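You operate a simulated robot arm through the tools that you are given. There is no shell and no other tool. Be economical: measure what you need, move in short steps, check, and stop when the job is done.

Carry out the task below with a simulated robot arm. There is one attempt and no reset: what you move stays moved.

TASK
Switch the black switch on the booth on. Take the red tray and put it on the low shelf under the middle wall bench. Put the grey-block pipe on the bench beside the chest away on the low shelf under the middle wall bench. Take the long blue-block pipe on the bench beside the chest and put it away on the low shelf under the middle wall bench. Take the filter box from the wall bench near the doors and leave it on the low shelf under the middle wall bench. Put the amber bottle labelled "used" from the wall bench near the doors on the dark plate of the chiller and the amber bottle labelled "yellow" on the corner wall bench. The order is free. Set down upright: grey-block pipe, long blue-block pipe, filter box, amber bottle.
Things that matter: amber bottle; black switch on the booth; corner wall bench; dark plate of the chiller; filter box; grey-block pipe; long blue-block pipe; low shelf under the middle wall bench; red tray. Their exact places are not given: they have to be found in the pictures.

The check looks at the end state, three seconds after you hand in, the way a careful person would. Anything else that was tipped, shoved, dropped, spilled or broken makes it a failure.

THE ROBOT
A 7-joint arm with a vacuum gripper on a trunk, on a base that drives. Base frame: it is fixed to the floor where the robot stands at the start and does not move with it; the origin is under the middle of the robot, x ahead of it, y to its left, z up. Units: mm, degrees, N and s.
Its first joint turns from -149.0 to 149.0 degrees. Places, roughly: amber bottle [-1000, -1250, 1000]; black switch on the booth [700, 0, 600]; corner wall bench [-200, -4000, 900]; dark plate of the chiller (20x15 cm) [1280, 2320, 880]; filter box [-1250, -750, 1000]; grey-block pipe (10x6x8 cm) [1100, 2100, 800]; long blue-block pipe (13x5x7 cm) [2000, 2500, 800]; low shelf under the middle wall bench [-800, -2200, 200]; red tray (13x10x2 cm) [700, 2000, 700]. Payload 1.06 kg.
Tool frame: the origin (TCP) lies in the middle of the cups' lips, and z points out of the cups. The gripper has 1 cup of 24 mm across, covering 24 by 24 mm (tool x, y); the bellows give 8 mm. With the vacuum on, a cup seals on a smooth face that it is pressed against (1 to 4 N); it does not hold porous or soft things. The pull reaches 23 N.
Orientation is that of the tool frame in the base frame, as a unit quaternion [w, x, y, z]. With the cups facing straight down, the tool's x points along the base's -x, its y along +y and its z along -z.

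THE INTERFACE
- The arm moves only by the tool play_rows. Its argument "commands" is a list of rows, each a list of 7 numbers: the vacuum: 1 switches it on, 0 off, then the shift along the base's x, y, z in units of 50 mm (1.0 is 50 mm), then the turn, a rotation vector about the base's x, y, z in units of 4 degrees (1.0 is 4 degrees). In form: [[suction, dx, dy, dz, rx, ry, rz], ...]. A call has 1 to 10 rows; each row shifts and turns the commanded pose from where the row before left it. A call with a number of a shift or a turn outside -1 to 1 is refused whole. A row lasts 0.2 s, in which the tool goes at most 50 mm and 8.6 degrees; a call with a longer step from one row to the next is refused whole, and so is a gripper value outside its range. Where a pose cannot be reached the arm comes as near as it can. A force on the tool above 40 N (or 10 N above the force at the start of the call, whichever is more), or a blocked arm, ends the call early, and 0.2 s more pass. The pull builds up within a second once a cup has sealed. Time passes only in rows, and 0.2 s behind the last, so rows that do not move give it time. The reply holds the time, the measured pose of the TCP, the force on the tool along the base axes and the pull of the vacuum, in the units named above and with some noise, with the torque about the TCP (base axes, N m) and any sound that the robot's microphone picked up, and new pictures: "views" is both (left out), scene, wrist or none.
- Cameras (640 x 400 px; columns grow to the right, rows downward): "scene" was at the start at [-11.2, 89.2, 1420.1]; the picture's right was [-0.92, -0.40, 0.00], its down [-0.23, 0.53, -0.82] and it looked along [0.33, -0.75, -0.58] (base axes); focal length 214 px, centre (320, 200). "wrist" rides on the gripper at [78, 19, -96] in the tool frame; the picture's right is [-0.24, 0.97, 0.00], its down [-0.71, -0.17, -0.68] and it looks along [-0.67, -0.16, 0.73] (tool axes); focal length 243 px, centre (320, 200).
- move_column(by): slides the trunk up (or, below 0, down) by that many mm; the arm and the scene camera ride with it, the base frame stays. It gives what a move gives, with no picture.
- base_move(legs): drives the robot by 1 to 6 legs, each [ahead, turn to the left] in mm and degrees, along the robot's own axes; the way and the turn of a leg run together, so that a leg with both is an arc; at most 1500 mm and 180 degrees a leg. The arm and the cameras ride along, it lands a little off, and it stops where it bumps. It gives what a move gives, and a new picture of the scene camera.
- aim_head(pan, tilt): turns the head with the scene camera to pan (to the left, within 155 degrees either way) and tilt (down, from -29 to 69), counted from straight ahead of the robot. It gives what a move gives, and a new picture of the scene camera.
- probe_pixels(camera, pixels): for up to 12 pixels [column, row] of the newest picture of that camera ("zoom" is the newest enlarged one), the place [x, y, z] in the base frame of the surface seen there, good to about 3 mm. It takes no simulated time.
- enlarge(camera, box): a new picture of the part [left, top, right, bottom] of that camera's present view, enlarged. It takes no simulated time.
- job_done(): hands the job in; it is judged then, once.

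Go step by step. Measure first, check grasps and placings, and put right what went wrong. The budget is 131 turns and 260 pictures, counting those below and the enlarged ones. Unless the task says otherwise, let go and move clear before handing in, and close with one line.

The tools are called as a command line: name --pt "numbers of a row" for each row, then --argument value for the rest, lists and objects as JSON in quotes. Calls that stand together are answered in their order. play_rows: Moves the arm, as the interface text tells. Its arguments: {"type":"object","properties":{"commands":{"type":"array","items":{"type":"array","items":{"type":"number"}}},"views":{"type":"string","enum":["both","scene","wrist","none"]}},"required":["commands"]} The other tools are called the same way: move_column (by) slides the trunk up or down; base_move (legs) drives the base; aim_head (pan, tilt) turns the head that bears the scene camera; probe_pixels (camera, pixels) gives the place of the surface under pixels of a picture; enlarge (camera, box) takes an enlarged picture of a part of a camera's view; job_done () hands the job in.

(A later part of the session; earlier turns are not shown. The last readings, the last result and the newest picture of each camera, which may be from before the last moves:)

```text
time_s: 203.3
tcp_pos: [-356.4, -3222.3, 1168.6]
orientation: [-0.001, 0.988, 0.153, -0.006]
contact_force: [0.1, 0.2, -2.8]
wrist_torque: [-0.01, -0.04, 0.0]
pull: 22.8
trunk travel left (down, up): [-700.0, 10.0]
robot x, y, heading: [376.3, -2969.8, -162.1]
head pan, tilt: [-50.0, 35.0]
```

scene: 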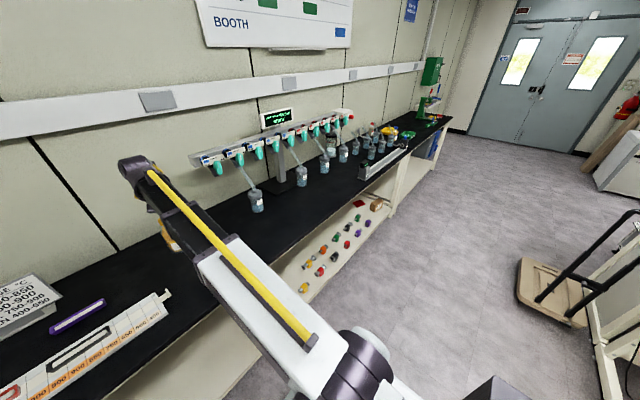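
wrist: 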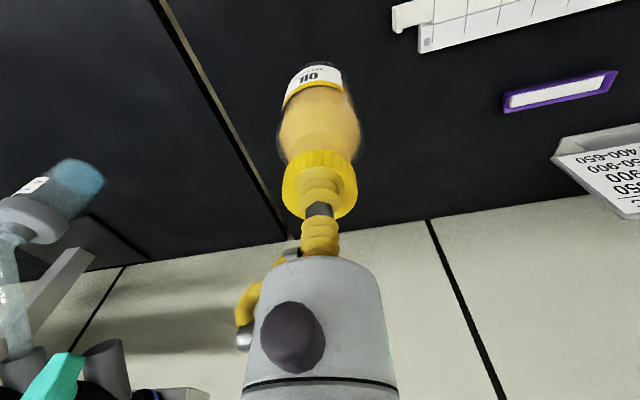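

The spot is clear. Lower the bottle to the bench (contact TCP ≈ 1003).

play_rows --pt "1 0 0 -0.9 0 0 0" --pt "1 0 0 -0.9 0 0 0" --pt "1 0 0 -0.9 0 0 0" --pt "1 0 0 -0.4 0 0 0" --pt "1 0 0 -0.1 0 0 0" --pt "1 0 0 -0.08 0 0 0" --pt "1 0 0 -0.04 0 0 0" --pt "1 0 0 0 0 0 0" --views "wrist"

```text
time_s: 205.1
tcp_pos: [-353.6, -3222.2, 1002.5]
orientation: [-0.001, 0.988, 0.154, -0.005]
contact_force: [1.3, -1.2, 9.4]
wrist_torque: [-0.03, -0.02, -0.01]
pull: 23.2
trunk travel left (down, up): [-700.0, 10.0]
robot x, y, heading: [380.2, -2970.2, -162.1]
head pan, tilt: [-50.0, 35.0]
```

wrist: 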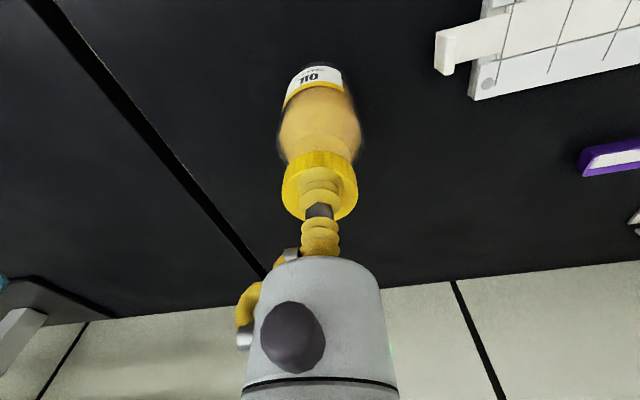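

Contact at 9 N. Release and rise.

play_rows --pt "0 0 0 0 0 0 0" --pt "0 0 0 0 0 0 0" --pt "0 0 0 0 0 0 0" --pt "0 0 0 0.1 0 0 0" --pt "0 0 0 0.4 0 0 0" --pt "0 0 0 0.9 0 0 0" --pt "0 0 0 0.9 0 0 0" --pt "0 0 0 0.9 0 0 0" --views "wrist"

```text
time_s: 206.9
tcp_pos: [-360.8, -3221.8, 1159.8]
orientation: [-0.001, 0.988, 0.152, -0.004]
contact_force: [0.2, 0.0, 0.0]
wrist_torque: [0.03, -0.01, -0.01]
pull: 0.1
trunk travel left (down, up): [-700.0, 10.0]
robot x, y, heading: [374.6, -2967.3, -161.9]
head pan, tilt: [-50.0, 35.0]
```

wrist: 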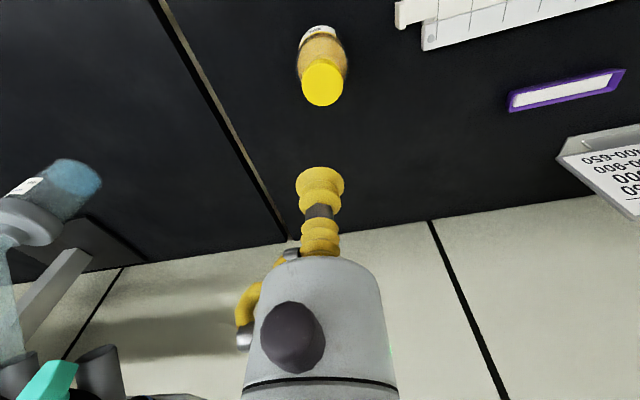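

The yellow bottle stands upright on the corner bench. Drive back for the "used" bottle.

base_move --legs '[[-200, 0], [0, -87.6], [1100, 0], [985, 0], [0, 87.3]]'

aim_head --pan 0 --tilt 40

```text
time_s: 226.0
tcp_pos: [-897.5, -1142.4, 1159.1]
orientation: [-0.001, 0.991, 0.136, -0.005]
contact_force: [-0.3, -0.8, 0.2]
wrist_torque: [-0.03, 0.0, -0.03]
pull: 0.1
trunk travel left (down, up): [-700.0, 10.0]
robot x, y, heading: [-152.9, -913.6, -164.2]
head pan, tilt: [-50.0, 35.0]
```

scene: 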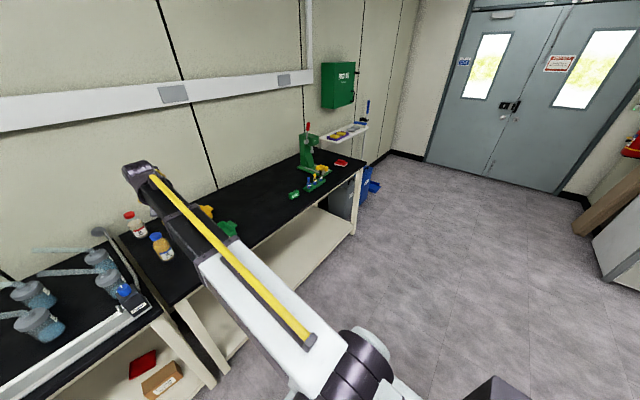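

```text
time_s: 227.2
tcp_pos: [-897.4, -1140.6, 1159.5]
orientation: [-0.001, 0.991, 0.135, -0.006]
contact_force: [0.3, 0.5, 0.2]
wrist_torque: [-0.01, -0.03, -0.01]
pull: 0.1
trunk travel left (down, up): [-700.0, 10.0]
robot x, y, heading: [-152.9, -915.4, -164.0]
head pan, tilt: [0.0, 40.0]
```

scene: 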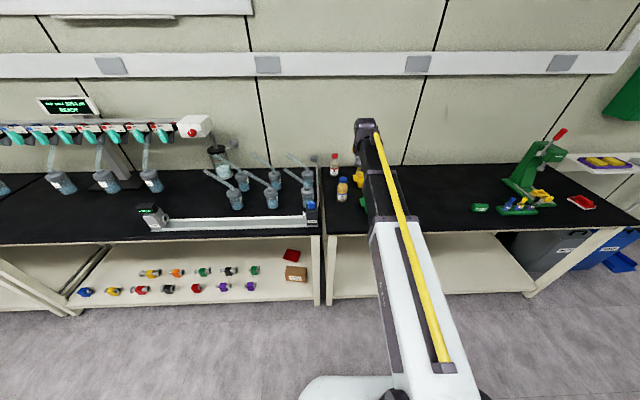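

base_move --legs '[[360, 0]]'

play_rows --pt "0 0 0 -0.2 0 0 0" --views "wrist"

```text
time_s: 229.5
tcp_pos: [-1244.0, -1232.7, 1159.0]
orientation: [-0.001, 0.991, 0.132, -0.006]
contact_force: [-0.1, 0.7, 0.0]
wrist_torque: [0.01, 0.03, 0.06]
pull: 0.0
trunk travel left (down, up): [-700.0, 10.0]
robot x, y, heading: [-498.1, -1011.7, -164.4]
head pan, tilt: [0.0, 40.0]
```

scene: 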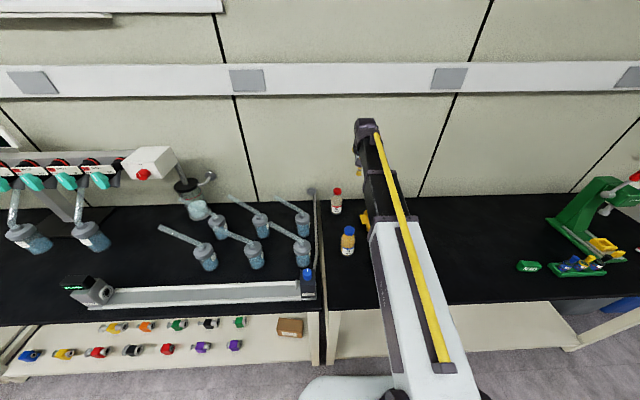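

```text
time_s: 229.9
tcp_pos: [-1243.5, -1231.8, 1150.3]
orientation: [-0.001, 0.991, 0.133, -0.006]
contact_force: [-0.5, -0.2, 0.0]
wrist_torque: [0.02, 0.03, -0.02]
pull: 0.1
trunk travel left (down, up): [-700.0, 10.0]
robot x, y, heading: [-495.9, -1012.6, -164.5]
head pan, tilt: [0.0, 40.0]
```

wrist: 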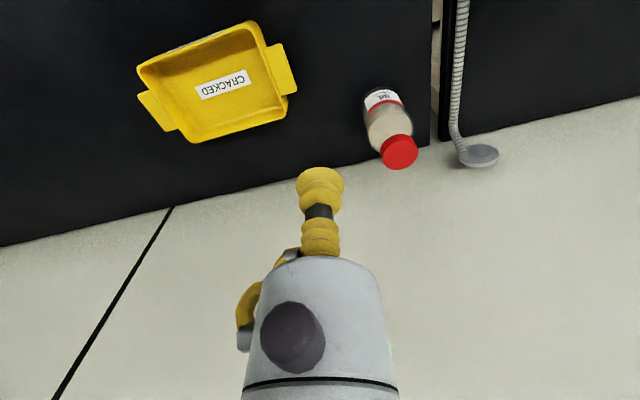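

probe_pixels --camera "wrist" --pixels '[[400, 153], [386, 152], [413, 155], [399, 142], [401, 164]]'

probe_pixels --camera "scene" --pixels '[[336, 188], [332, 189], [340, 189]]'

```text
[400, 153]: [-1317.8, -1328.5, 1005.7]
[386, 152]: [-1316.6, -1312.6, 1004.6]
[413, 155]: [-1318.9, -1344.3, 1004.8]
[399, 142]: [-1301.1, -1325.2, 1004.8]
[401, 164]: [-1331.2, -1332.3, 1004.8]
```

```text
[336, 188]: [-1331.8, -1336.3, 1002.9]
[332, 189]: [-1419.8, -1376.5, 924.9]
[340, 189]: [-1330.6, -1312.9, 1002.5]
```

play_rows --pt "0 -0.49 -0.64 -0.2 0 0 0" --pt "0 -0.49 -0.64 -0.2 0 0 0" --pt "0 -0.49 -0.65 -0.2 0 0 0" --pt "0 0 0 -0.8 0 0 0" --pt "0 0 0 -0.8 0 0 0" --pt "0 0 0 -0.4 0 0 0" --views "wrist"

```text
time_s: 231.3
tcp_pos: [-1316.2, -1329.4, 1020.5]
orientation: [-0.001, 0.991, 0.133, -0.006]
contact_force: [0.2, 0.4, 0.0]
wrist_torque: [0.01, 0.03, 0.0]
pull: 0.1
trunk travel left (down, up): [-700.0, 10.0]
robot x, y, heading: [-493.5, -1010.8, -164.5]
head pan, tilt: [0.0, 40.0]
```

wrist: 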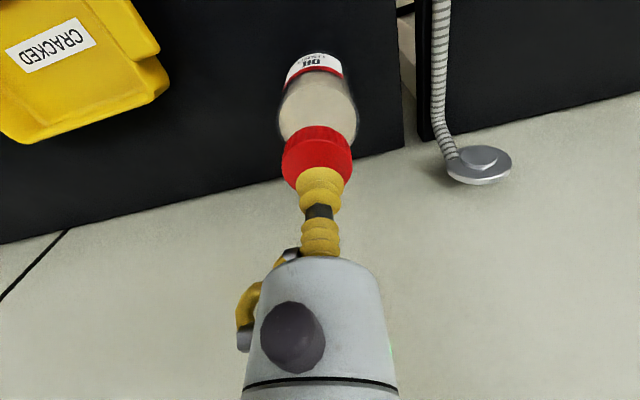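

play_rows --pt "1 0 0 -0.24 0 0 0" --pt "1 0 0 -0.1 0 0 0" --pt "1 0 0 -0.04 0 0 0" --pt "1 0 0 0 0 0 0" --pt "1 0 0 0 0 0 0" --views "none"

```text
time_s: 232.5
tcp_pos: [-1315.7, -1330.4, 1003.0]
orientation: [-0.001, 0.991, 0.132, -0.005]
contact_force: [2.1, -0.8, 7.0]
wrist_torque: [-0.02, -0.03, 0.01]
pull: 23.1
trunk travel left (down, up): [-700.0, 10.0]
robot x, y, heading: [-497.5, -1014.0, -164.3]
head pan, tilt: [0.0, 40.0]
```

Sealed. Lift, back out, retract a little.

play_rows --pt "1 0 0 0.3 0 0 0" --pt "1 0 0 0.8 0 0 0" --pt "1 0 0 0.8 0 0 0" --pt "1 0 0 0.8 0 0 0" --pt "1 0 0 0.8 0 0 0" --views "wrist"

base_move --legs '[[-400, 0]]'

play_rows --pt "1 0.6 0.23 0 0 0 0" --pt "1 0.6 0.23 0 0 0 0" --pt "1 0.6 0.23 0 0 0 0" --views "wrist"

```text
time_s: 233.7
tcp_pos: [-1318.1, -1330.1, 1177.6]
orientation: [-0.001, 0.991, 0.132, -0.005]
contact_force: [-0.2, -0.2, -3.2]
wrist_torque: [-0.02, -0.02, -0.01]
pull: 23.2
trunk travel left (down, up): [-700.0, 10.0]
robot x, y, heading: [-495.2, -1011.2, -164.5]
head pan, tilt: [0.0, 40.0]
```

wrist: 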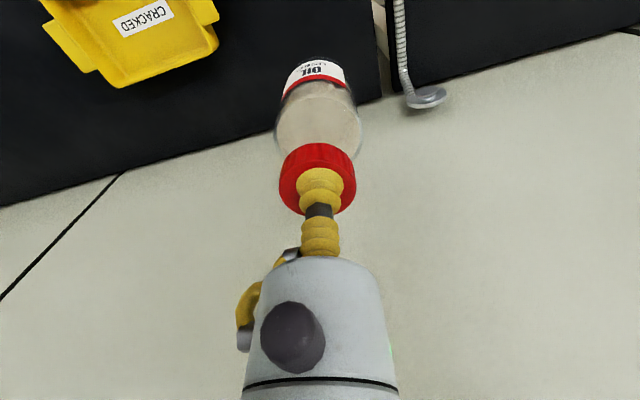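

```text
time_s: 236.2
tcp_pos: [-925.0, -1226.8, 1176.0]
orientation: [-0.001, 0.99, 0.138, -0.006]
contact_force: [0.0, 0.2, -2.2]
wrist_torque: [0.0, -0.06, -0.01]
pull: 22.8
trunk travel left (down, up): [-700.0, 10.0]
robot x, y, heading: [-106.2, -901.8, -163.8]
head pan, tilt: [0.0, 40.0]
```

scene: 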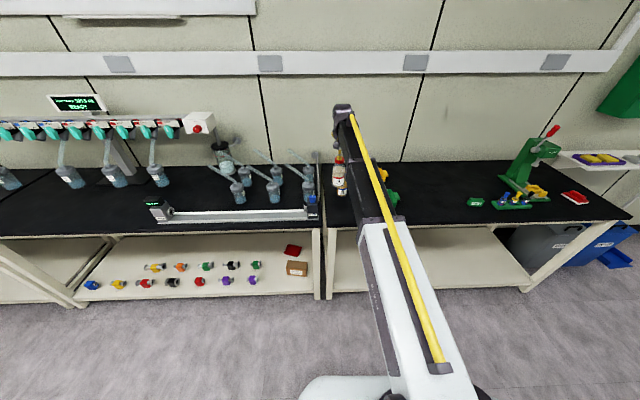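

```text
time_s: 237.0
tcp_pos: [-834.2, -1192.0, 1177.6]
orientation: [0.0, 0.99, 0.138, -0.005]
contact_force: [-0.1, 0.2, -2.4]
wrist_torque: [-0.04, -0.04, 0.0]
pull: 22.7
trunk travel left (down, up): [-700.0, 10.0]
robot x, y, heading: [-107.8, -903.9, -164.1]
head pan, tilt: [0.0, 40.0]
```

wrist: 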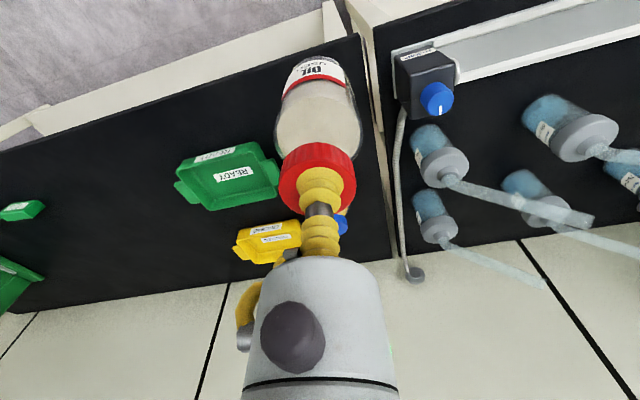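

base_move --legs '[[40, 0], [0, -92.9], [1381, 0], [0, -77.4]]'

```text
time_s: 251.6
tcp_pos: [193.4, 825.3, 1176.7]
orientation: [0.006, -0.219, 0.976, 0.0]
contact_force: [-0.2, -0.6, -1.9]
wrist_torque: [-0.03, 0.05, -0.04]
pull: 23.0
trunk travel left (down, up): [-700.0, 10.0]
robot x, y, heading: [-474.1, 418.5, 25.7]
head pan, tilt: [0.0, 40.0]
```

scene: 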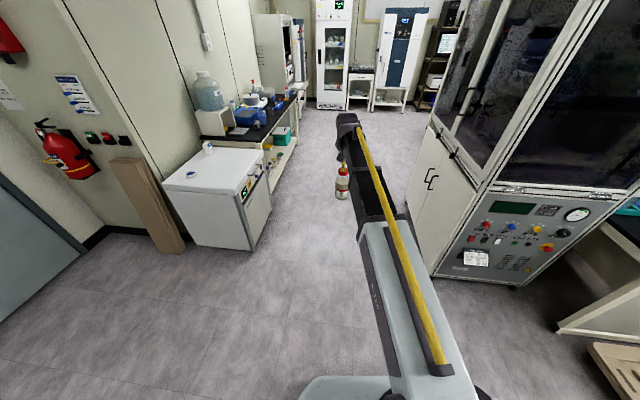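

base_move --legs '[[1200, 0], [1020, 0], [0, 82]]'

aim_head --pan 0 --tilt 45

```text
time_s: 266.2
tcp_pos: [1209.4, 2139.6, 1177.3]
orientation: [-0.005, 0.811, -0.585, -0.004]
contact_force: [-0.8, 0.3, -2.9]
wrist_torque: [-0.05, 0.0, 0.02]
pull: 23.3
trunk travel left (down, up): [-700.0, 10.0]
robot x, y, heading: [1533.7, 1427.7, 108.9]
head pan, tilt: [0.0, 40.0]
```

scene: 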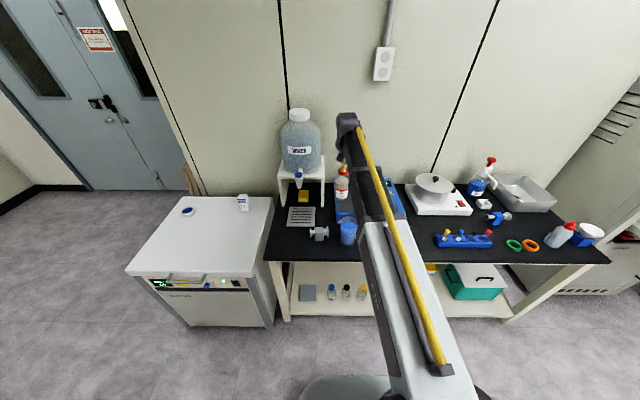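

```text
time_s: 266.9
tcp_pos: [1210.9, 2139.2, 1177.1]
orientation: [-0.005, 0.811, -0.584, -0.003]
contact_force: [0.1, -0.3, -3.6]
wrist_torque: [-0.07, 0.0, 0.02]
pull: 23.0
trunk travel left (down, up): [-700.0, 10.0]
robot x, y, heading: [1536.6, 1427.8, 108.8]
head pan, tilt: [0.0, 45.0]
```

scene: 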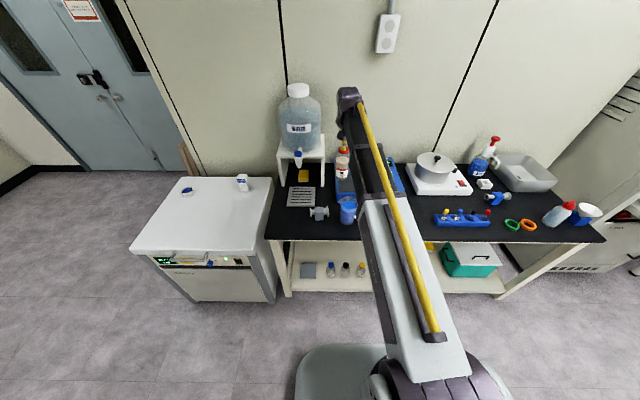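

play_rows --pt "1 0.5 0.16 0 0 0 0" --pt "1 0.5 0.16 0 0 0 0" --views "both"

probe_pixels --camera "scene" --pixels '[[318, 120], [300, 150], [318, 213], [327, 211], [348, 210], [493, 198], [500, 196], [487, 200], [320, 165], [440, 165]]'

```text
time_s: 267.4
tcp_pos: [1259.6, 2157.0, 1177.2]
orientation: [-0.004, 0.811, -0.585, -0.004]
contact_force: [-0.9, -0.8, -2.6]
wrist_torque: [-0.06, -0.01, 0.0]
pull: 23.1
trunk travel left (down, up): [-700.0, 10.0]
robot x, y, heading: [1536.8, 1426.2, 108.8]
head pan, tilt: [0.0, 45.0]
```

scene: 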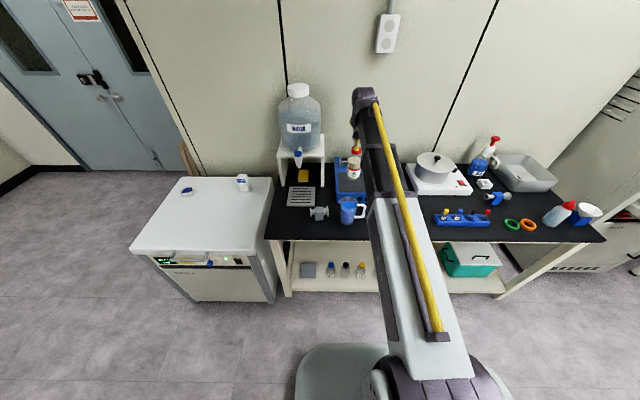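
wrist: 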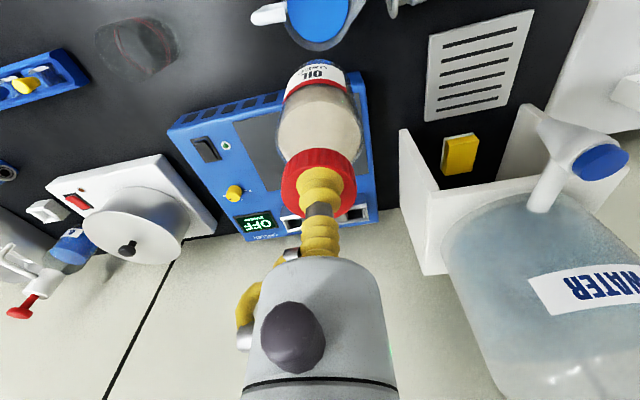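

```text
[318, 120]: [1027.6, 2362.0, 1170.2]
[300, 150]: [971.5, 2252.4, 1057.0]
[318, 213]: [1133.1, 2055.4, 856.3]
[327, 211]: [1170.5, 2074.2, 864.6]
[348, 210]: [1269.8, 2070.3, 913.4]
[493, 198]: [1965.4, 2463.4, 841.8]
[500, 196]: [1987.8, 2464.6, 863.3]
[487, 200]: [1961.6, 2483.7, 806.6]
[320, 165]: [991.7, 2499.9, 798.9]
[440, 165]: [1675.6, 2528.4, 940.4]
```

enlarge --camera "scene" --box '[270, 130, 420, 230]'

probe_pixels --camera "wrist" --pixels '[[240, 122], [280, 112], [258, 190], [270, 190], [365, 190], [350, 75], [210, 150], [345, 210]]'

```text
4.00 times, centred on (345, 180) of scene
```

zoom: 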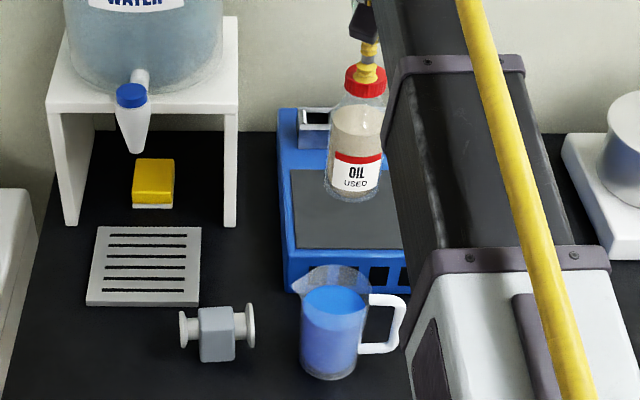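

```text
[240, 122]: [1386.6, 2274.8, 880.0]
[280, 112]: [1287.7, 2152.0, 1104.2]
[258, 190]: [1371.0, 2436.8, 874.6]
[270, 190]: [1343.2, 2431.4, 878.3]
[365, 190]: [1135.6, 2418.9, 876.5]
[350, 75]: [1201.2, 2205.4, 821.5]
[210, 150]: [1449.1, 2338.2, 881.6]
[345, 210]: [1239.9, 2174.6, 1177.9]
```

probe_pixels --camera "zoom" --pixels '[[300, 243], [295, 175], [390, 243], [325, 172], [345, 225], [288, 280]]'

probe_pixels --camera "wrist" --pixels '[[236, 123], [258, 185], [265, 140], [268, 120], [262, 170]]'

```text
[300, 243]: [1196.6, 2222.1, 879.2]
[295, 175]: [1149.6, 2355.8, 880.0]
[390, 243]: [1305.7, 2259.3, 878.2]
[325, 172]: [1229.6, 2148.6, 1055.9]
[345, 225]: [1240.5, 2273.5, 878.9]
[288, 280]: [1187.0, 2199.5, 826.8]
```

```text
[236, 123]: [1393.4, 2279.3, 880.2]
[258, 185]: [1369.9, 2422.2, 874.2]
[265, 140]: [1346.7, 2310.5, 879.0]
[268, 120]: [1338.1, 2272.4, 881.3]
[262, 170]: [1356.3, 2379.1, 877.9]
```

Plate centre [1272,2318], z≈879.5. Drive forward 120 and move over it.

base_move --legs '[[120, 0]]'

```text
time_s: 268.7
tcp_pos: [1219.3, 2273.8, 1177.9]
orientation: [-0.003, 0.811, -0.584, -0.003]
contact_force: [0.5, 0.0, -2.4]
wrist_torque: [0.0, 0.02, -0.01]
pull: 23.5
trunk travel left (down, up): [-700.0, 10.0]
robot x, y, heading: [1493.2, 1547.1, 108.6]
head pan, tilt: [0.0, 45.0]
```

scene: 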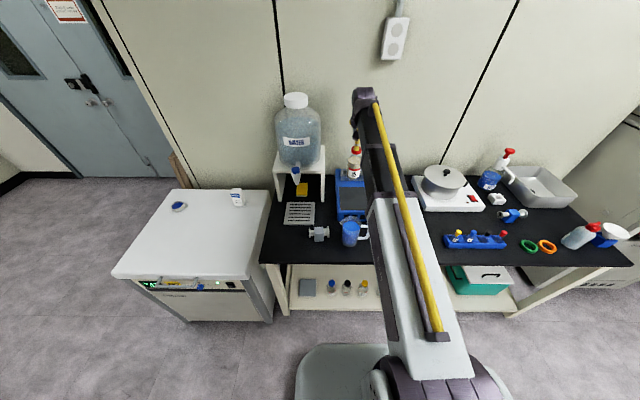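

play_rows --pt "1 0.53 0.45 0 0 0 0" --pt "1 0.53 0.45 0 0 0 0" --pt "1 0 0 -0.9 0 0 0" --pt "1 0 0 -0.9 0 0 0" --pt "1 0 0 -0.9 0 0 0" --pt "1 0 0 -0.1 0 0 0" --pt "1 0 0 0 0 0 0" --views "both"

enlarge --camera "scene" --box '[280, 150, 400, 240]'

```text
time_s: 270.3
tcp_pos: [1272.3, 2319.7, 1039.4]
orientation: [-0.004, 0.811, -0.585, -0.003]
contact_force: [-0.6, 0.6, -2.6]
wrist_torque: [-0.1, 0.01, -0.01]
pull: 22.9
trunk travel left (down, up): [-700.0, 10.0]
robot x, y, heading: [1497.4, 1544.1, 108.7]
head pan, tilt: [0.0, 45.0]
```

scene: 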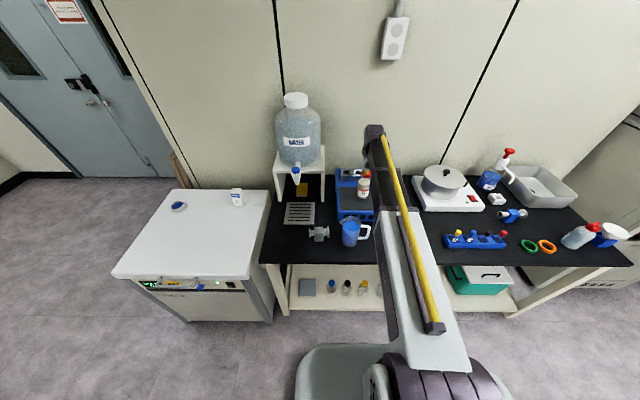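
wrist: 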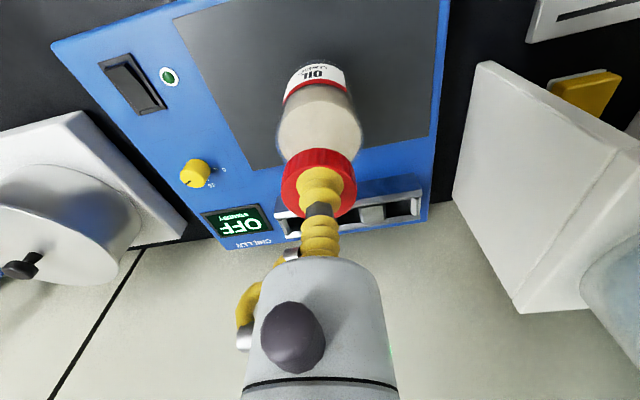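

```text
4.44 times, centred on (340, 195) of scene
```

zoom: 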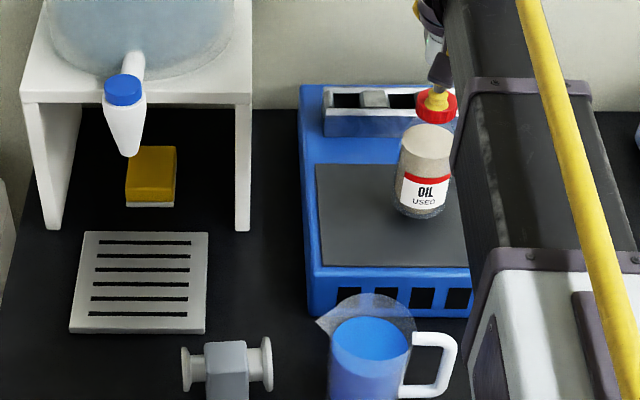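

Bottle hangs over the plate. Lower the last 18 mm, release, rise.

play_rows --pt "1 0 0 -0.2 0 0 0" --pt "1 0 0 -0.1 0 0 0" --pt "1 0 0 -0.07 0 0 0" --pt "1 0 0 0 0 0 0" --pt "0 0 0 0 0 0 0" --pt "0 0 0 0 0 0 0" --pt "0 0 0 0 0 0 0" --pt "0 0 0 0.1 0 0 0" --pt "0 0 0 0.5 0 0 0" --pt "0 0 0 0.9 0 0 0" --views "wrist"

```text
time_s: 272.5
tcp_pos: [1272.0, 2323.5, 1093.6]
orientation: [-0.005, 0.811, -0.585, -0.003]
contact_force: [0.0, 0.3, 0.1]
wrist_torque: [-0.01, -0.01, -0.03]
pull: 0.1
trunk travel left (down, up): [-700.0, 10.0]
robot x, y, heading: [1497.1, 1550.5, 108.9]
head pan, tilt: [0.0, 45.0]
```

wrist: 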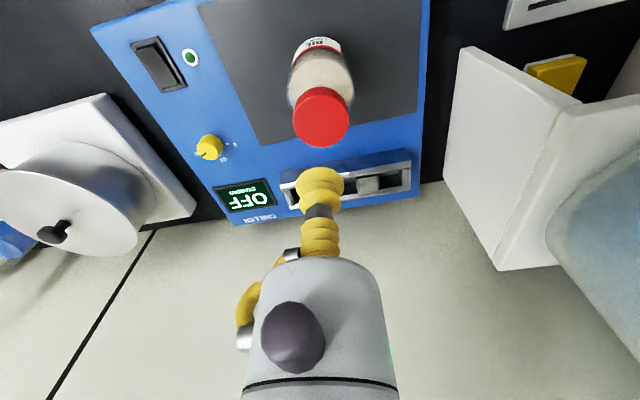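

The used bottle stands upright on the plate. Now the grey-block pipe: back 100 mm and view it from above.

base_move --legs '[[-100, 0]]'

play_rows --pt "0 -0.6 -0.6 0 0 0 0" --pt "0 -0.6 -0.6 0 0 0 0" --pt "0 -0.6 -0.6 0 0 0 0" --pt "0 -0.5 -0.6 -0.4 0 0 0" --pt "0 -0.5 -0.6 -0.4 0 0 0" --views "wrist"

enlarge --camera "scene" --box '[290, 190, 380, 260]'

```text
time_s: 273.7
tcp_pos: [1305.2, 2225.4, 1094.2]
orientation: [-0.005, 0.812, -0.584, -0.004]
contact_force: [-0.6, -0.5, -0.4]
wrist_torque: [0.01, 0.0, 0.0]
pull: 0.0
trunk travel left (down, up): [-700.0, 10.0]
robot x, y, heading: [1527.3, 1450.1, 108.8]
head pan, tilt: [0.0, 45.0]
```

scene: 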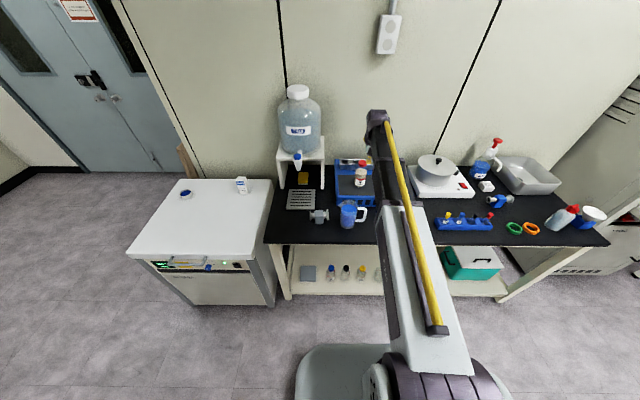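

```text
time_s: 274.9
tcp_pos: [1168.6, 2073.7, 1052.1]
orientation: [-0.004, 0.811, -0.585, -0.003]
contact_force: [0.0, -0.4, 0.5]
wrist_torque: [0.03, 0.0, 0.01]
pull: 0.1
trunk travel left (down, up): [-700.0, 10.0]
robot x, y, heading: [1530.7, 1449.9, 108.8]
head pan, tilt: [0.0, 45.0]
```

wrist: 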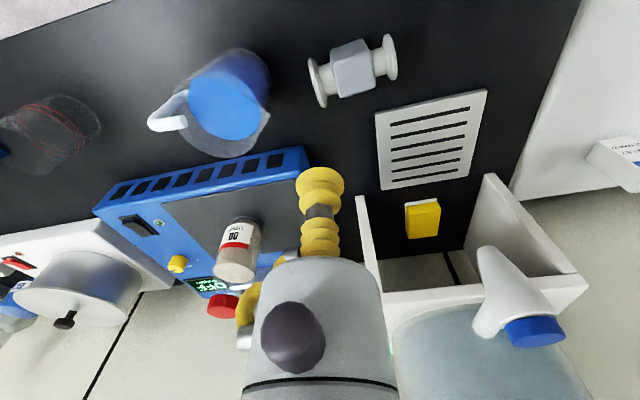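

```text
5.71 times, centred on (335, 225) of scene
```

zoom: 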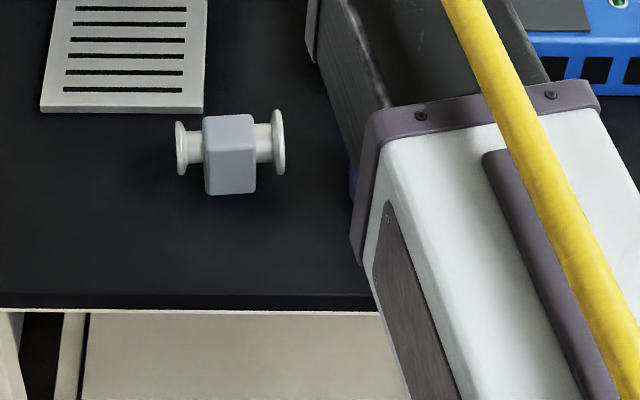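

enlarge --camera "wrist" --box '[290, 20, 420, 120]'

probe_pixels --camera "zoom" --pixels '[[210, 180], [380, 130], [230, 275], [390, 235], [300, 210], [300, 240], [310, 140], [135, 240], [505, 200]]'

```text
4.00 times, centred on (355, 70) of wrist
```

zoom: 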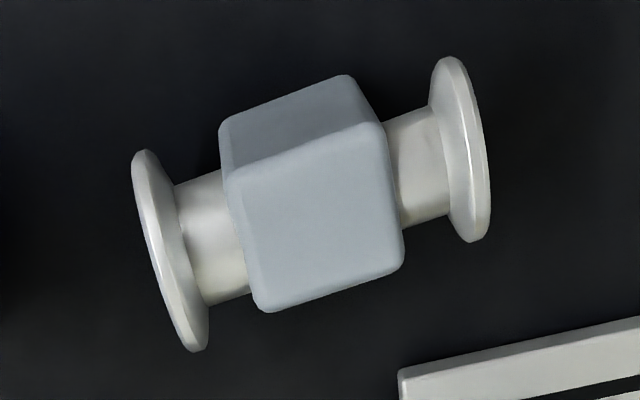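

```text
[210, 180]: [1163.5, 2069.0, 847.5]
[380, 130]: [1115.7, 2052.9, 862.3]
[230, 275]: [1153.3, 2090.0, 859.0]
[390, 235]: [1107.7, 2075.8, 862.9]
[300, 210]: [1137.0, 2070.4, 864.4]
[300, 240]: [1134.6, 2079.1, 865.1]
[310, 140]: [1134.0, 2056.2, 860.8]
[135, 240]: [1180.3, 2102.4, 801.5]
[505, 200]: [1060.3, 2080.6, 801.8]
```

Block top centre ≈[1132,2071,864]. Approach.

play_rows --pt "0 -0.37 -0.03 -0.5 0 0 0" --pt "0 -0.37 -0.03 -0.5 0 0 0" --pt "0 0 0 -0.9 0 0 0" --pt "0 0 0 -0.9 0 0 0" --pt "0 0 0 -0.64 0 0 0" --views "wrist"

```text
time_s: 276.1
tcp_pos: [1131.0, 2070.5, 883.2]
orientation: [-0.005, 0.811, -0.585, -0.003]
contact_force: [-0.2, 1.0, -0.6]
wrist_torque: [0.0, -0.03, -0.01]
pull: 0.1
trunk travel left (down, up): [-700.0, 10.0]
robot x, y, heading: [1528.7, 1450.9, 108.7]
head pan, tilt: [0.0, 45.0]
```

wrist: 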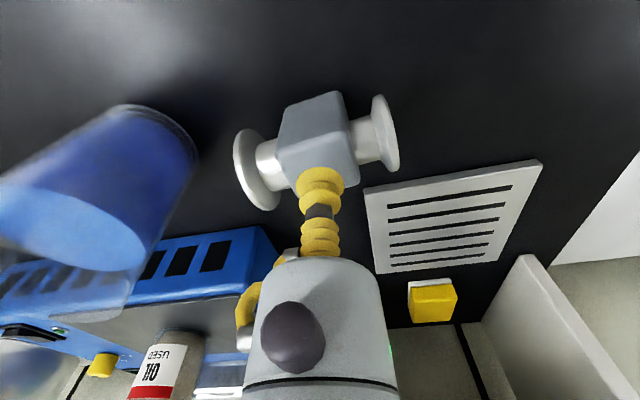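

probe_pixels --camera "wrist" --pixels '[[285, 150], [348, 133], [300, 180], [352, 165], [320, 150], [330, 160], [283, 143], [296, 170]]'

```text
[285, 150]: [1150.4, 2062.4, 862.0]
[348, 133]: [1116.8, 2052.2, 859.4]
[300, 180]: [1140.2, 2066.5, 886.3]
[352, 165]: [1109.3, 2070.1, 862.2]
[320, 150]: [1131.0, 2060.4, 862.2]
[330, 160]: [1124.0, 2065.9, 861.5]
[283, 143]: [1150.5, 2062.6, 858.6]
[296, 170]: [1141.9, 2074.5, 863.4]
```

play_rows --pt "1 0.04 0.02 -0.28 0 0 0" --pt "1 0 0 -0.14 0 0 0" --pt "1 0 0 -0.04 0 0 0" --pt "1 0 0 0 0 0 0" --pt "1 0 0 0 0 0 0" --views "none"

```text
time_s: 277.3
tcp_pos: [1132.0, 2073.6, 859.2]
orientation: [-0.005, 0.811, -0.585, -0.004]
contact_force: [2.2, -2.8, 15.3]
wrist_torque: [-0.08, -0.03, 0.01]
pull: 22.5
trunk travel left (down, up): [-700.0, 10.0]
robot x, y, heading: [1530.7, 1448.8, 108.7]
head pan, tilt: [0.0, 45.0]
```

play_rows --pt "1 0 0 0.2 0 0 0" --pt "1 0 0 0.6 0 0 0" --pt "1 0 0 0.8 0 0 0" --pt "1 0 0 0.8 0 0 0" --pt "1 0 0 0.8 0 0 0" --views "wrist"

```text
time_s: 278.5
tcp_pos: [1130.6, 2073.7, 1020.2]
orientation: [-0.004, 0.811, -0.585, -0.003]
contact_force: [-0.2, 0.1, -2.3]
wrist_torque: [-0.02, 0.02, 0.01]
pull: 23.3
trunk travel left (down, up): [-700.0, 10.0]
robot x, y, heading: [1526.0, 1450.0, 108.8]
head pan, tilt: [0.0, 45.0]
```

wrist: 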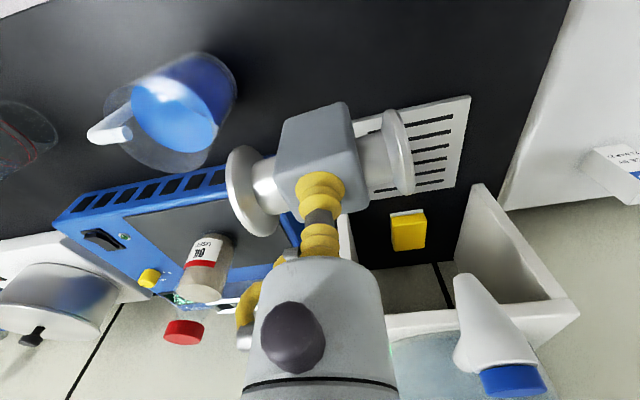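

Grey pipe held. Back away, turn, drive back toward the wall benches.

base_move --legs '[[-150, 0], [0, 95.6], [1200, 0], [1090, 0]]'

move_column --by -400

move_column --by -270

```text
time_s: 294.7
tcp_pos: [-1165.1, 0.5, 1020.1]
orientation: [-0.001, 0.982, 0.189, -0.006]
contact_force: [-1.0, 0.3, -4.0]
wrist_torque: [0.02, -0.01, 0.0]
pull: 22.7
trunk travel left (down, up): [-700.0, 10.0]
robot x, y, heading: [-562.6, 429.7, -158.1]
head pan, tilt: [0.0, 45.0]
```

scene: 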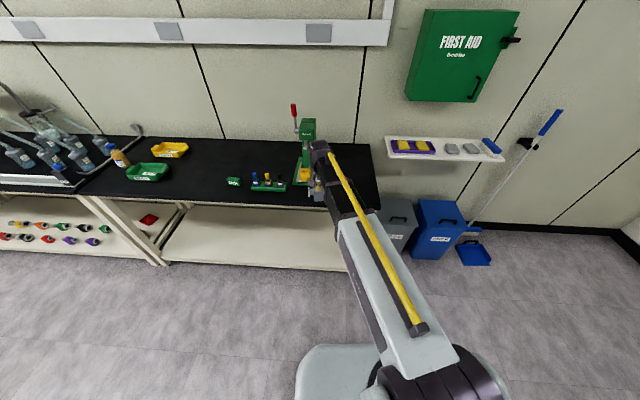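

```text
time_s: 298.5
tcp_pos: [-1164.8, 0.4, 619.6]
orientation: [-0.001, 0.982, 0.189, -0.005]
contact_force: [-0.5, 1.0, -2.8]
wrist_torque: [-0.02, -0.01, -0.01]
pull: 23.3
trunk travel left (down, up): [-300.0, 410.0]
robot x, y, heading: [-563.9, 433.1, -157.9]
head pan, tilt: [0.0, 45.0]
```

```text
time_s: 301.3
tcp_pos: [-1165.2, 1.1, 349.2]
orientation: [-0.001, 0.982, 0.189, -0.005]
contact_force: [-0.1, 0.6, -3.2]
wrist_torque: [0.01, -0.01, -0.01]
pull: 23.6
trunk travel left (down, up): [-30.0, 680.0]
robot x, y, heading: [-562.3, 434.4, -158.0]
head pan, tilt: [0.0, 45.0]
```

base_move --legs '[[0, 80.6], [1000, 0], [720, 0], [0, -84.8]]'

play_rows --pt "1 0 0 -0.1 0 0 0" --views "wrist"

```text
time_s: 317.0
tcp_pos: [-756.3, -1663.9, 349.1]
orientation: [0.0, 0.983, 0.186, -0.005]
contact_force: [0.1, 0.8, -3.5]
wrist_torque: [0.02, -0.01, 0.0]
pull: 22.8
trunk travel left (down, up): [-30.0, 680.0]
robot x, y, heading: [-154.8, -1237.6, -158.2]
head pan, tilt: [0.0, 45.0]
```

scene: 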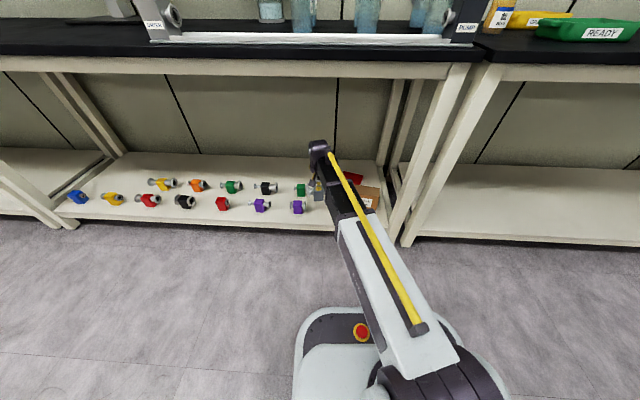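

```text
time_s: 317.4
tcp_pos: [-756.1, -1664.3, 344.7]
orientation: [-0.001, 0.983, 0.185, -0.005]
contact_force: [0.1, 0.8, -3.3]
wrist_torque: [0.01, -0.02, 0.01]
pull: 23.3
trunk travel left (down, up): [-30.0, 680.0]
robot x, y, heading: [-153.4, -1236.5, -158.2]
head pan, tilt: [0.0, 45.0]
```

wrist: 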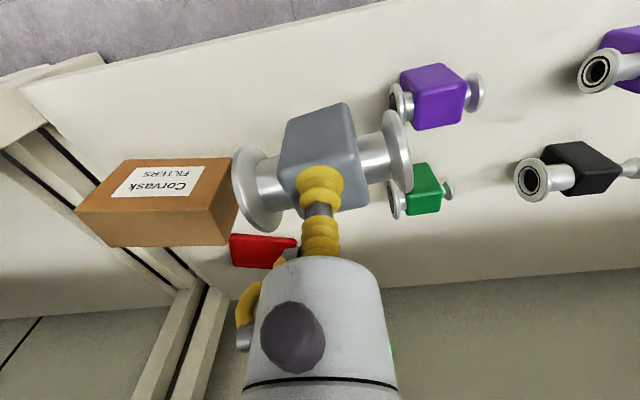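

probe_pixels --camera "wrist" --pixels '[[233, 170], [225, 225], [240, 165], [395, 200], [393, 95], [295, 242], [288, 264], [410, 190], [280, 120]]'

```text
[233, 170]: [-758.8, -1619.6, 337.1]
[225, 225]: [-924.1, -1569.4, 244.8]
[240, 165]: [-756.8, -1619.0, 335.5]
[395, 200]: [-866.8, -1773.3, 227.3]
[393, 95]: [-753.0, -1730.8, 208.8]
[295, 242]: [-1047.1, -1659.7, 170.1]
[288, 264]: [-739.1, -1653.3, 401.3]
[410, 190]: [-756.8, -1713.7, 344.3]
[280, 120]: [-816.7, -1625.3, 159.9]
```

Slot between box end (v −1211) and green fitting (v −1423) fits the pipe. Move in and lower.

play_rows --pt "1 -0.72 0.02 0 0 0 0" --pt "1 -0.72 0.02 0 0 0 0" --pt "1 -0.7 0.03 0 0 0 0" --pt "1 0 0 -0.8 0 0 0" --pt "1 0 0 -0.8 0 0 0" --pt "1 0 0 -0.5 0 0 0" --pt "1 0 0 0 0 0 0" --views "wrist"

```text
time_s: 319.0
tcp_pos: [-860.3, -1662.4, 238.7]
orientation: [-0.001, 0.982, 0.186, -0.006]
contact_force: [-0.4, -0.3, -2.9]
wrist_torque: [-0.01, 0.0, -0.01]
pull: 23.2
trunk travel left (down, up): [-30.0, 680.0]
robot x, y, heading: [-150.2, -1236.8, -158.3]
head pan, tilt: [0.0, 45.0]
```

wrist: 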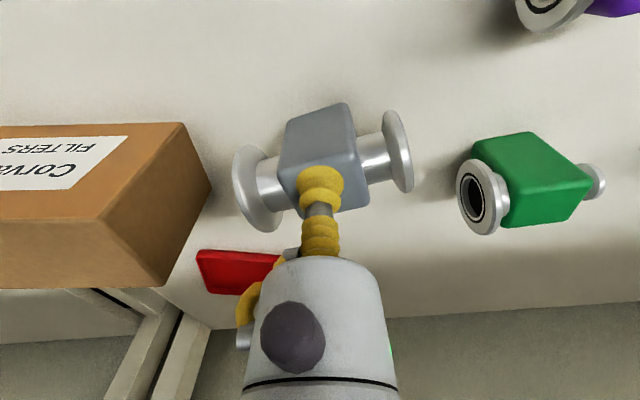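

play_rows --pt "1 0 0 -0.2 0 0 0" --pt "1 0 0 -0.08 0 0 0" --pt "1 0 0 -0.06 0 0 0" --pt "1 0 0 0 0 0 0" --views "none"

```text
time_s: 320.0
tcp_pos: [-860.6, -1662.6, 223.7]
orientation: [-0.001, 0.982, 0.187, -0.006]
contact_force: [4.1, 0.6, 13.6]
wrist_torque: [0.04, -0.03, -0.02]
pull: 22.6
trunk travel left (down, up): [-30.0, 680.0]
robot x, y, heading: [-152.1, -1236.8, -158.3]
head pan, tilt: [0.0, 45.0]
```

Contact (13.6 N). Release, rise and withdraw.

play_rows --pt "0 0 0 0.02 0 0 0" --pt "0 0 0 0 0 0 0" --pt "0 0 0 0 0 0 0" --pt "0 0 0 0.1 0 0 0" --pt "0 0 0 0.5 0 0 0" --pt "0 0 0 0.9 0 0 0" --pt "0 0 0 0.6 0 0 0" --pt "0 0.9 0.3 0 0 0 0" --pt "0 0.9 0.3 0 0 0 0" --views "wrist"

```text
time_s: 322.0
tcp_pos: [-772.2, -1630.8, 330.3]
orientation: [-0.001, 0.982, 0.186, -0.005]
contact_force: [0.2, -0.2, 0.0]
wrist_torque: [-0.01, -0.05, -0.02]
pull: 0.0
trunk travel left (down, up): [-30.0, 680.0]
robot x, y, heading: [-154.8, -1232.0, -158.1]
head pan, tilt: [0.0, 45.0]
```

wrist: 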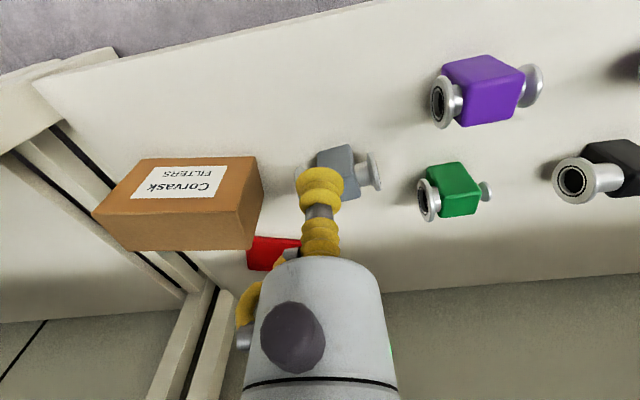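

Grey pipe stands in place. Withdraw by turning, reversing up the aisle, then raise the column and drive to the bench.

base_move --legs '[[0, 80.9], [-900, 0], [-782, 0], [0, 101]]'

move_column --by 400

move_column --by 270

base_move --legs '[[1400, 0], [1300, 0]]'

```text
time_s: 338.0
tcp_pos: [69.0, 797.6, 330.6]
orientation: [0.005, -0.205, 0.979, -0.001]
contact_force: [-0.8, 0.2, -0.1]
wrist_torque: [-0.02, -0.02, 0.04]
pull: 0.0
trunk travel left (down, up): [-30.0, 680.0]
robot x, y, heading: [-532.6, 377.6, 24.0]
head pan, tilt: [0.0, 45.0]
```

scene: 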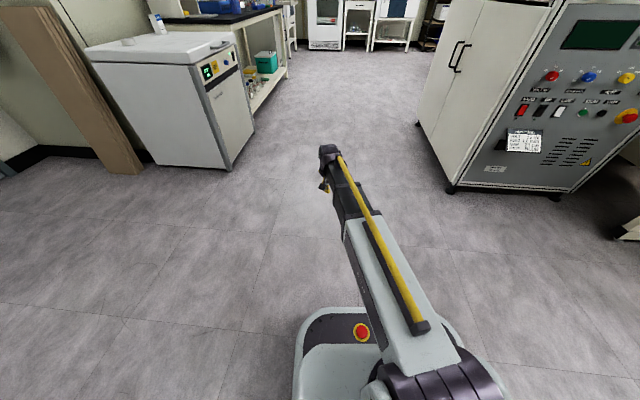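

```text
time_s: 341.9
tcp_pos: [68.1, 796.8, 730.7]
orientation: [0.005, -0.206, 0.979, -0.001]
contact_force: [0.6, -0.2, -0.5]
wrist_torque: [0.01, 0.02, 0.01]
pull: 0.1
trunk travel left (down, up): [-430.0, 280.0]
robot x, y, heading: [-538.2, 375.5, 24.3]
head pan, tilt: [0.0, 45.0]
```

```text
time_s: 344.6
tcp_pos: [68.3, 796.9, 1002.5]
orientation: [0.006, -0.205, 0.979, 0.0]
contact_force: [-0.1, 0.3, 0.8]
wrist_torque: [-0.02, -0.03, 0.0]
pull: 0.0
trunk travel left (down, up): [-700.0, 10.0]
robot x, y, heading: [-537.7, 375.5, 24.0]
head pan, tilt: [0.0, 45.0]
```

```text
time_s: 357.5
tcp_pos: [2495.3, 1879.1, 1001.1]
orientation: [0.005, -0.207, 0.978, 0.0]
contact_force: [0.5, -0.4, -0.3]
wrist_torque: [-0.03, 0.02, 0.01]
pull: 0.1
trunk travel left (down, up): [-700.0, 10.0]
robot x, y, heading: [1890.8, 1457.7, 24.3]
head pan, tilt: [0.0, 45.0]
```

scene: 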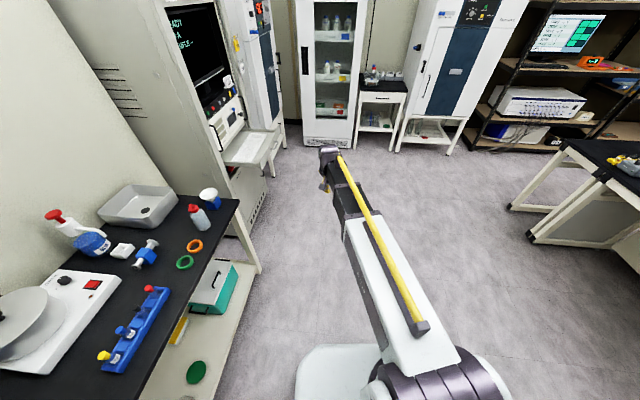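

probe_pixels --camera "scene" --pixels '[[147, 252], [155, 243], [138, 262], [270, 140], [235, 165], [200, 212], [238, 203], [122, 250], [186, 262]]'

enlarge --camera "scene" --box '[90, 180, 250, 290]'

```text
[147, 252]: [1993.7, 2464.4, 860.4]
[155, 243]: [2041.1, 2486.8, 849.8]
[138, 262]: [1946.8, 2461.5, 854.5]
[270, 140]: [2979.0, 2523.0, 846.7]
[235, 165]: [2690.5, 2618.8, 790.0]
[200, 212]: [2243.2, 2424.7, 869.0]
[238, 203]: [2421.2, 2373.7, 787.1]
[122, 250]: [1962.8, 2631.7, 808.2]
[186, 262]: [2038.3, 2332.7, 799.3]
```

```text
3.64 times, centred on (170, 235) of scene
```

zoom: 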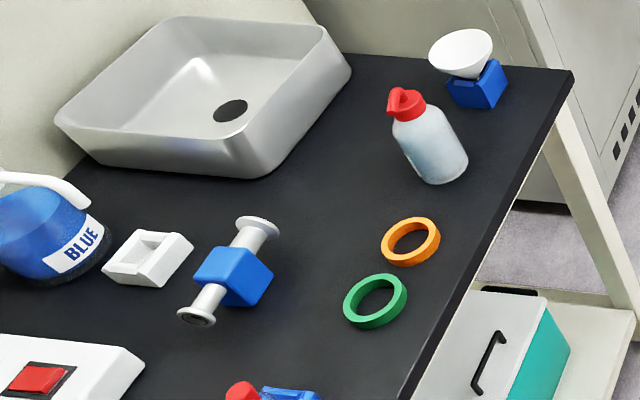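

base_move --legs '[[330, 0], [0, 83.5]]'

play_rows --pt "0 0.5 0.2 0.5 0 0 0" --views "both"

```text
time_s: 363.3
tcp_pos: [1814.5, 2225.3, 1001.0]
orientation: [-0.004, 0.812, -0.583, -0.003]
contact_force: [0.2, 1.1, -0.6]
wrist_torque: [0.01, -0.03, 0.01]
pull: 0.1
trunk travel left (down, up): [-700.0, 10.0]
robot x, y, heading: [2180.7, 1583.7, 108.9]
head pan, tilt: [0.0, 45.0]
```

scene: 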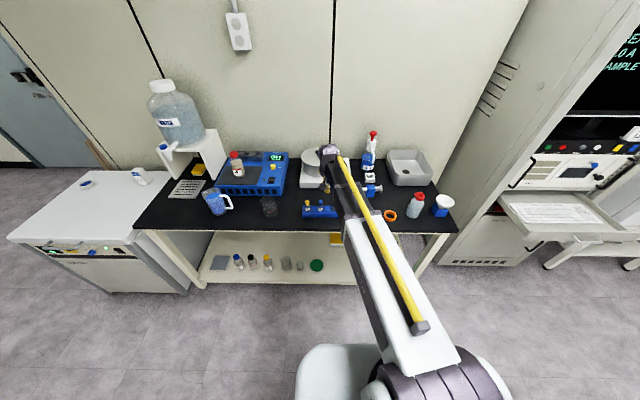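

```text
time_s: 363.7
tcp_pos: [1839.5, 2235.8, 1026.4]
orientation: [-0.005, 0.812, -0.583, -0.003]
contact_force: [0.2, -0.1, 0.5]
wrist_torque: [0.0, 0.01, -0.01]
pull: 0.0
trunk travel left (down, up): [-700.0, 10.0]
robot x, y, heading: [2184.7, 1585.9, 108.9]
head pan, tilt: [0.0, 45.0]
```

scene: 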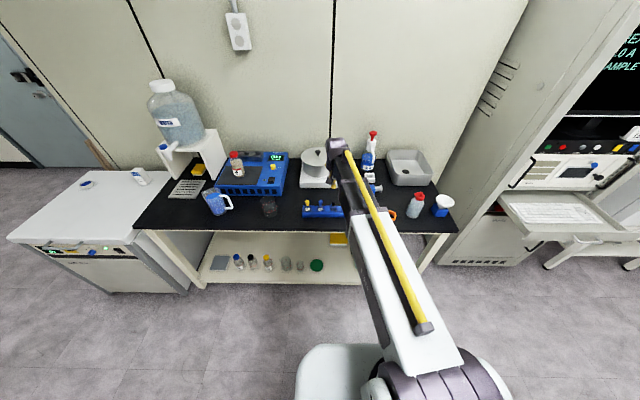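
wrist: 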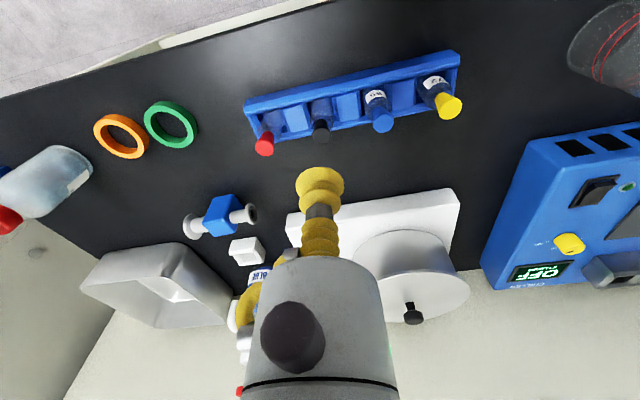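

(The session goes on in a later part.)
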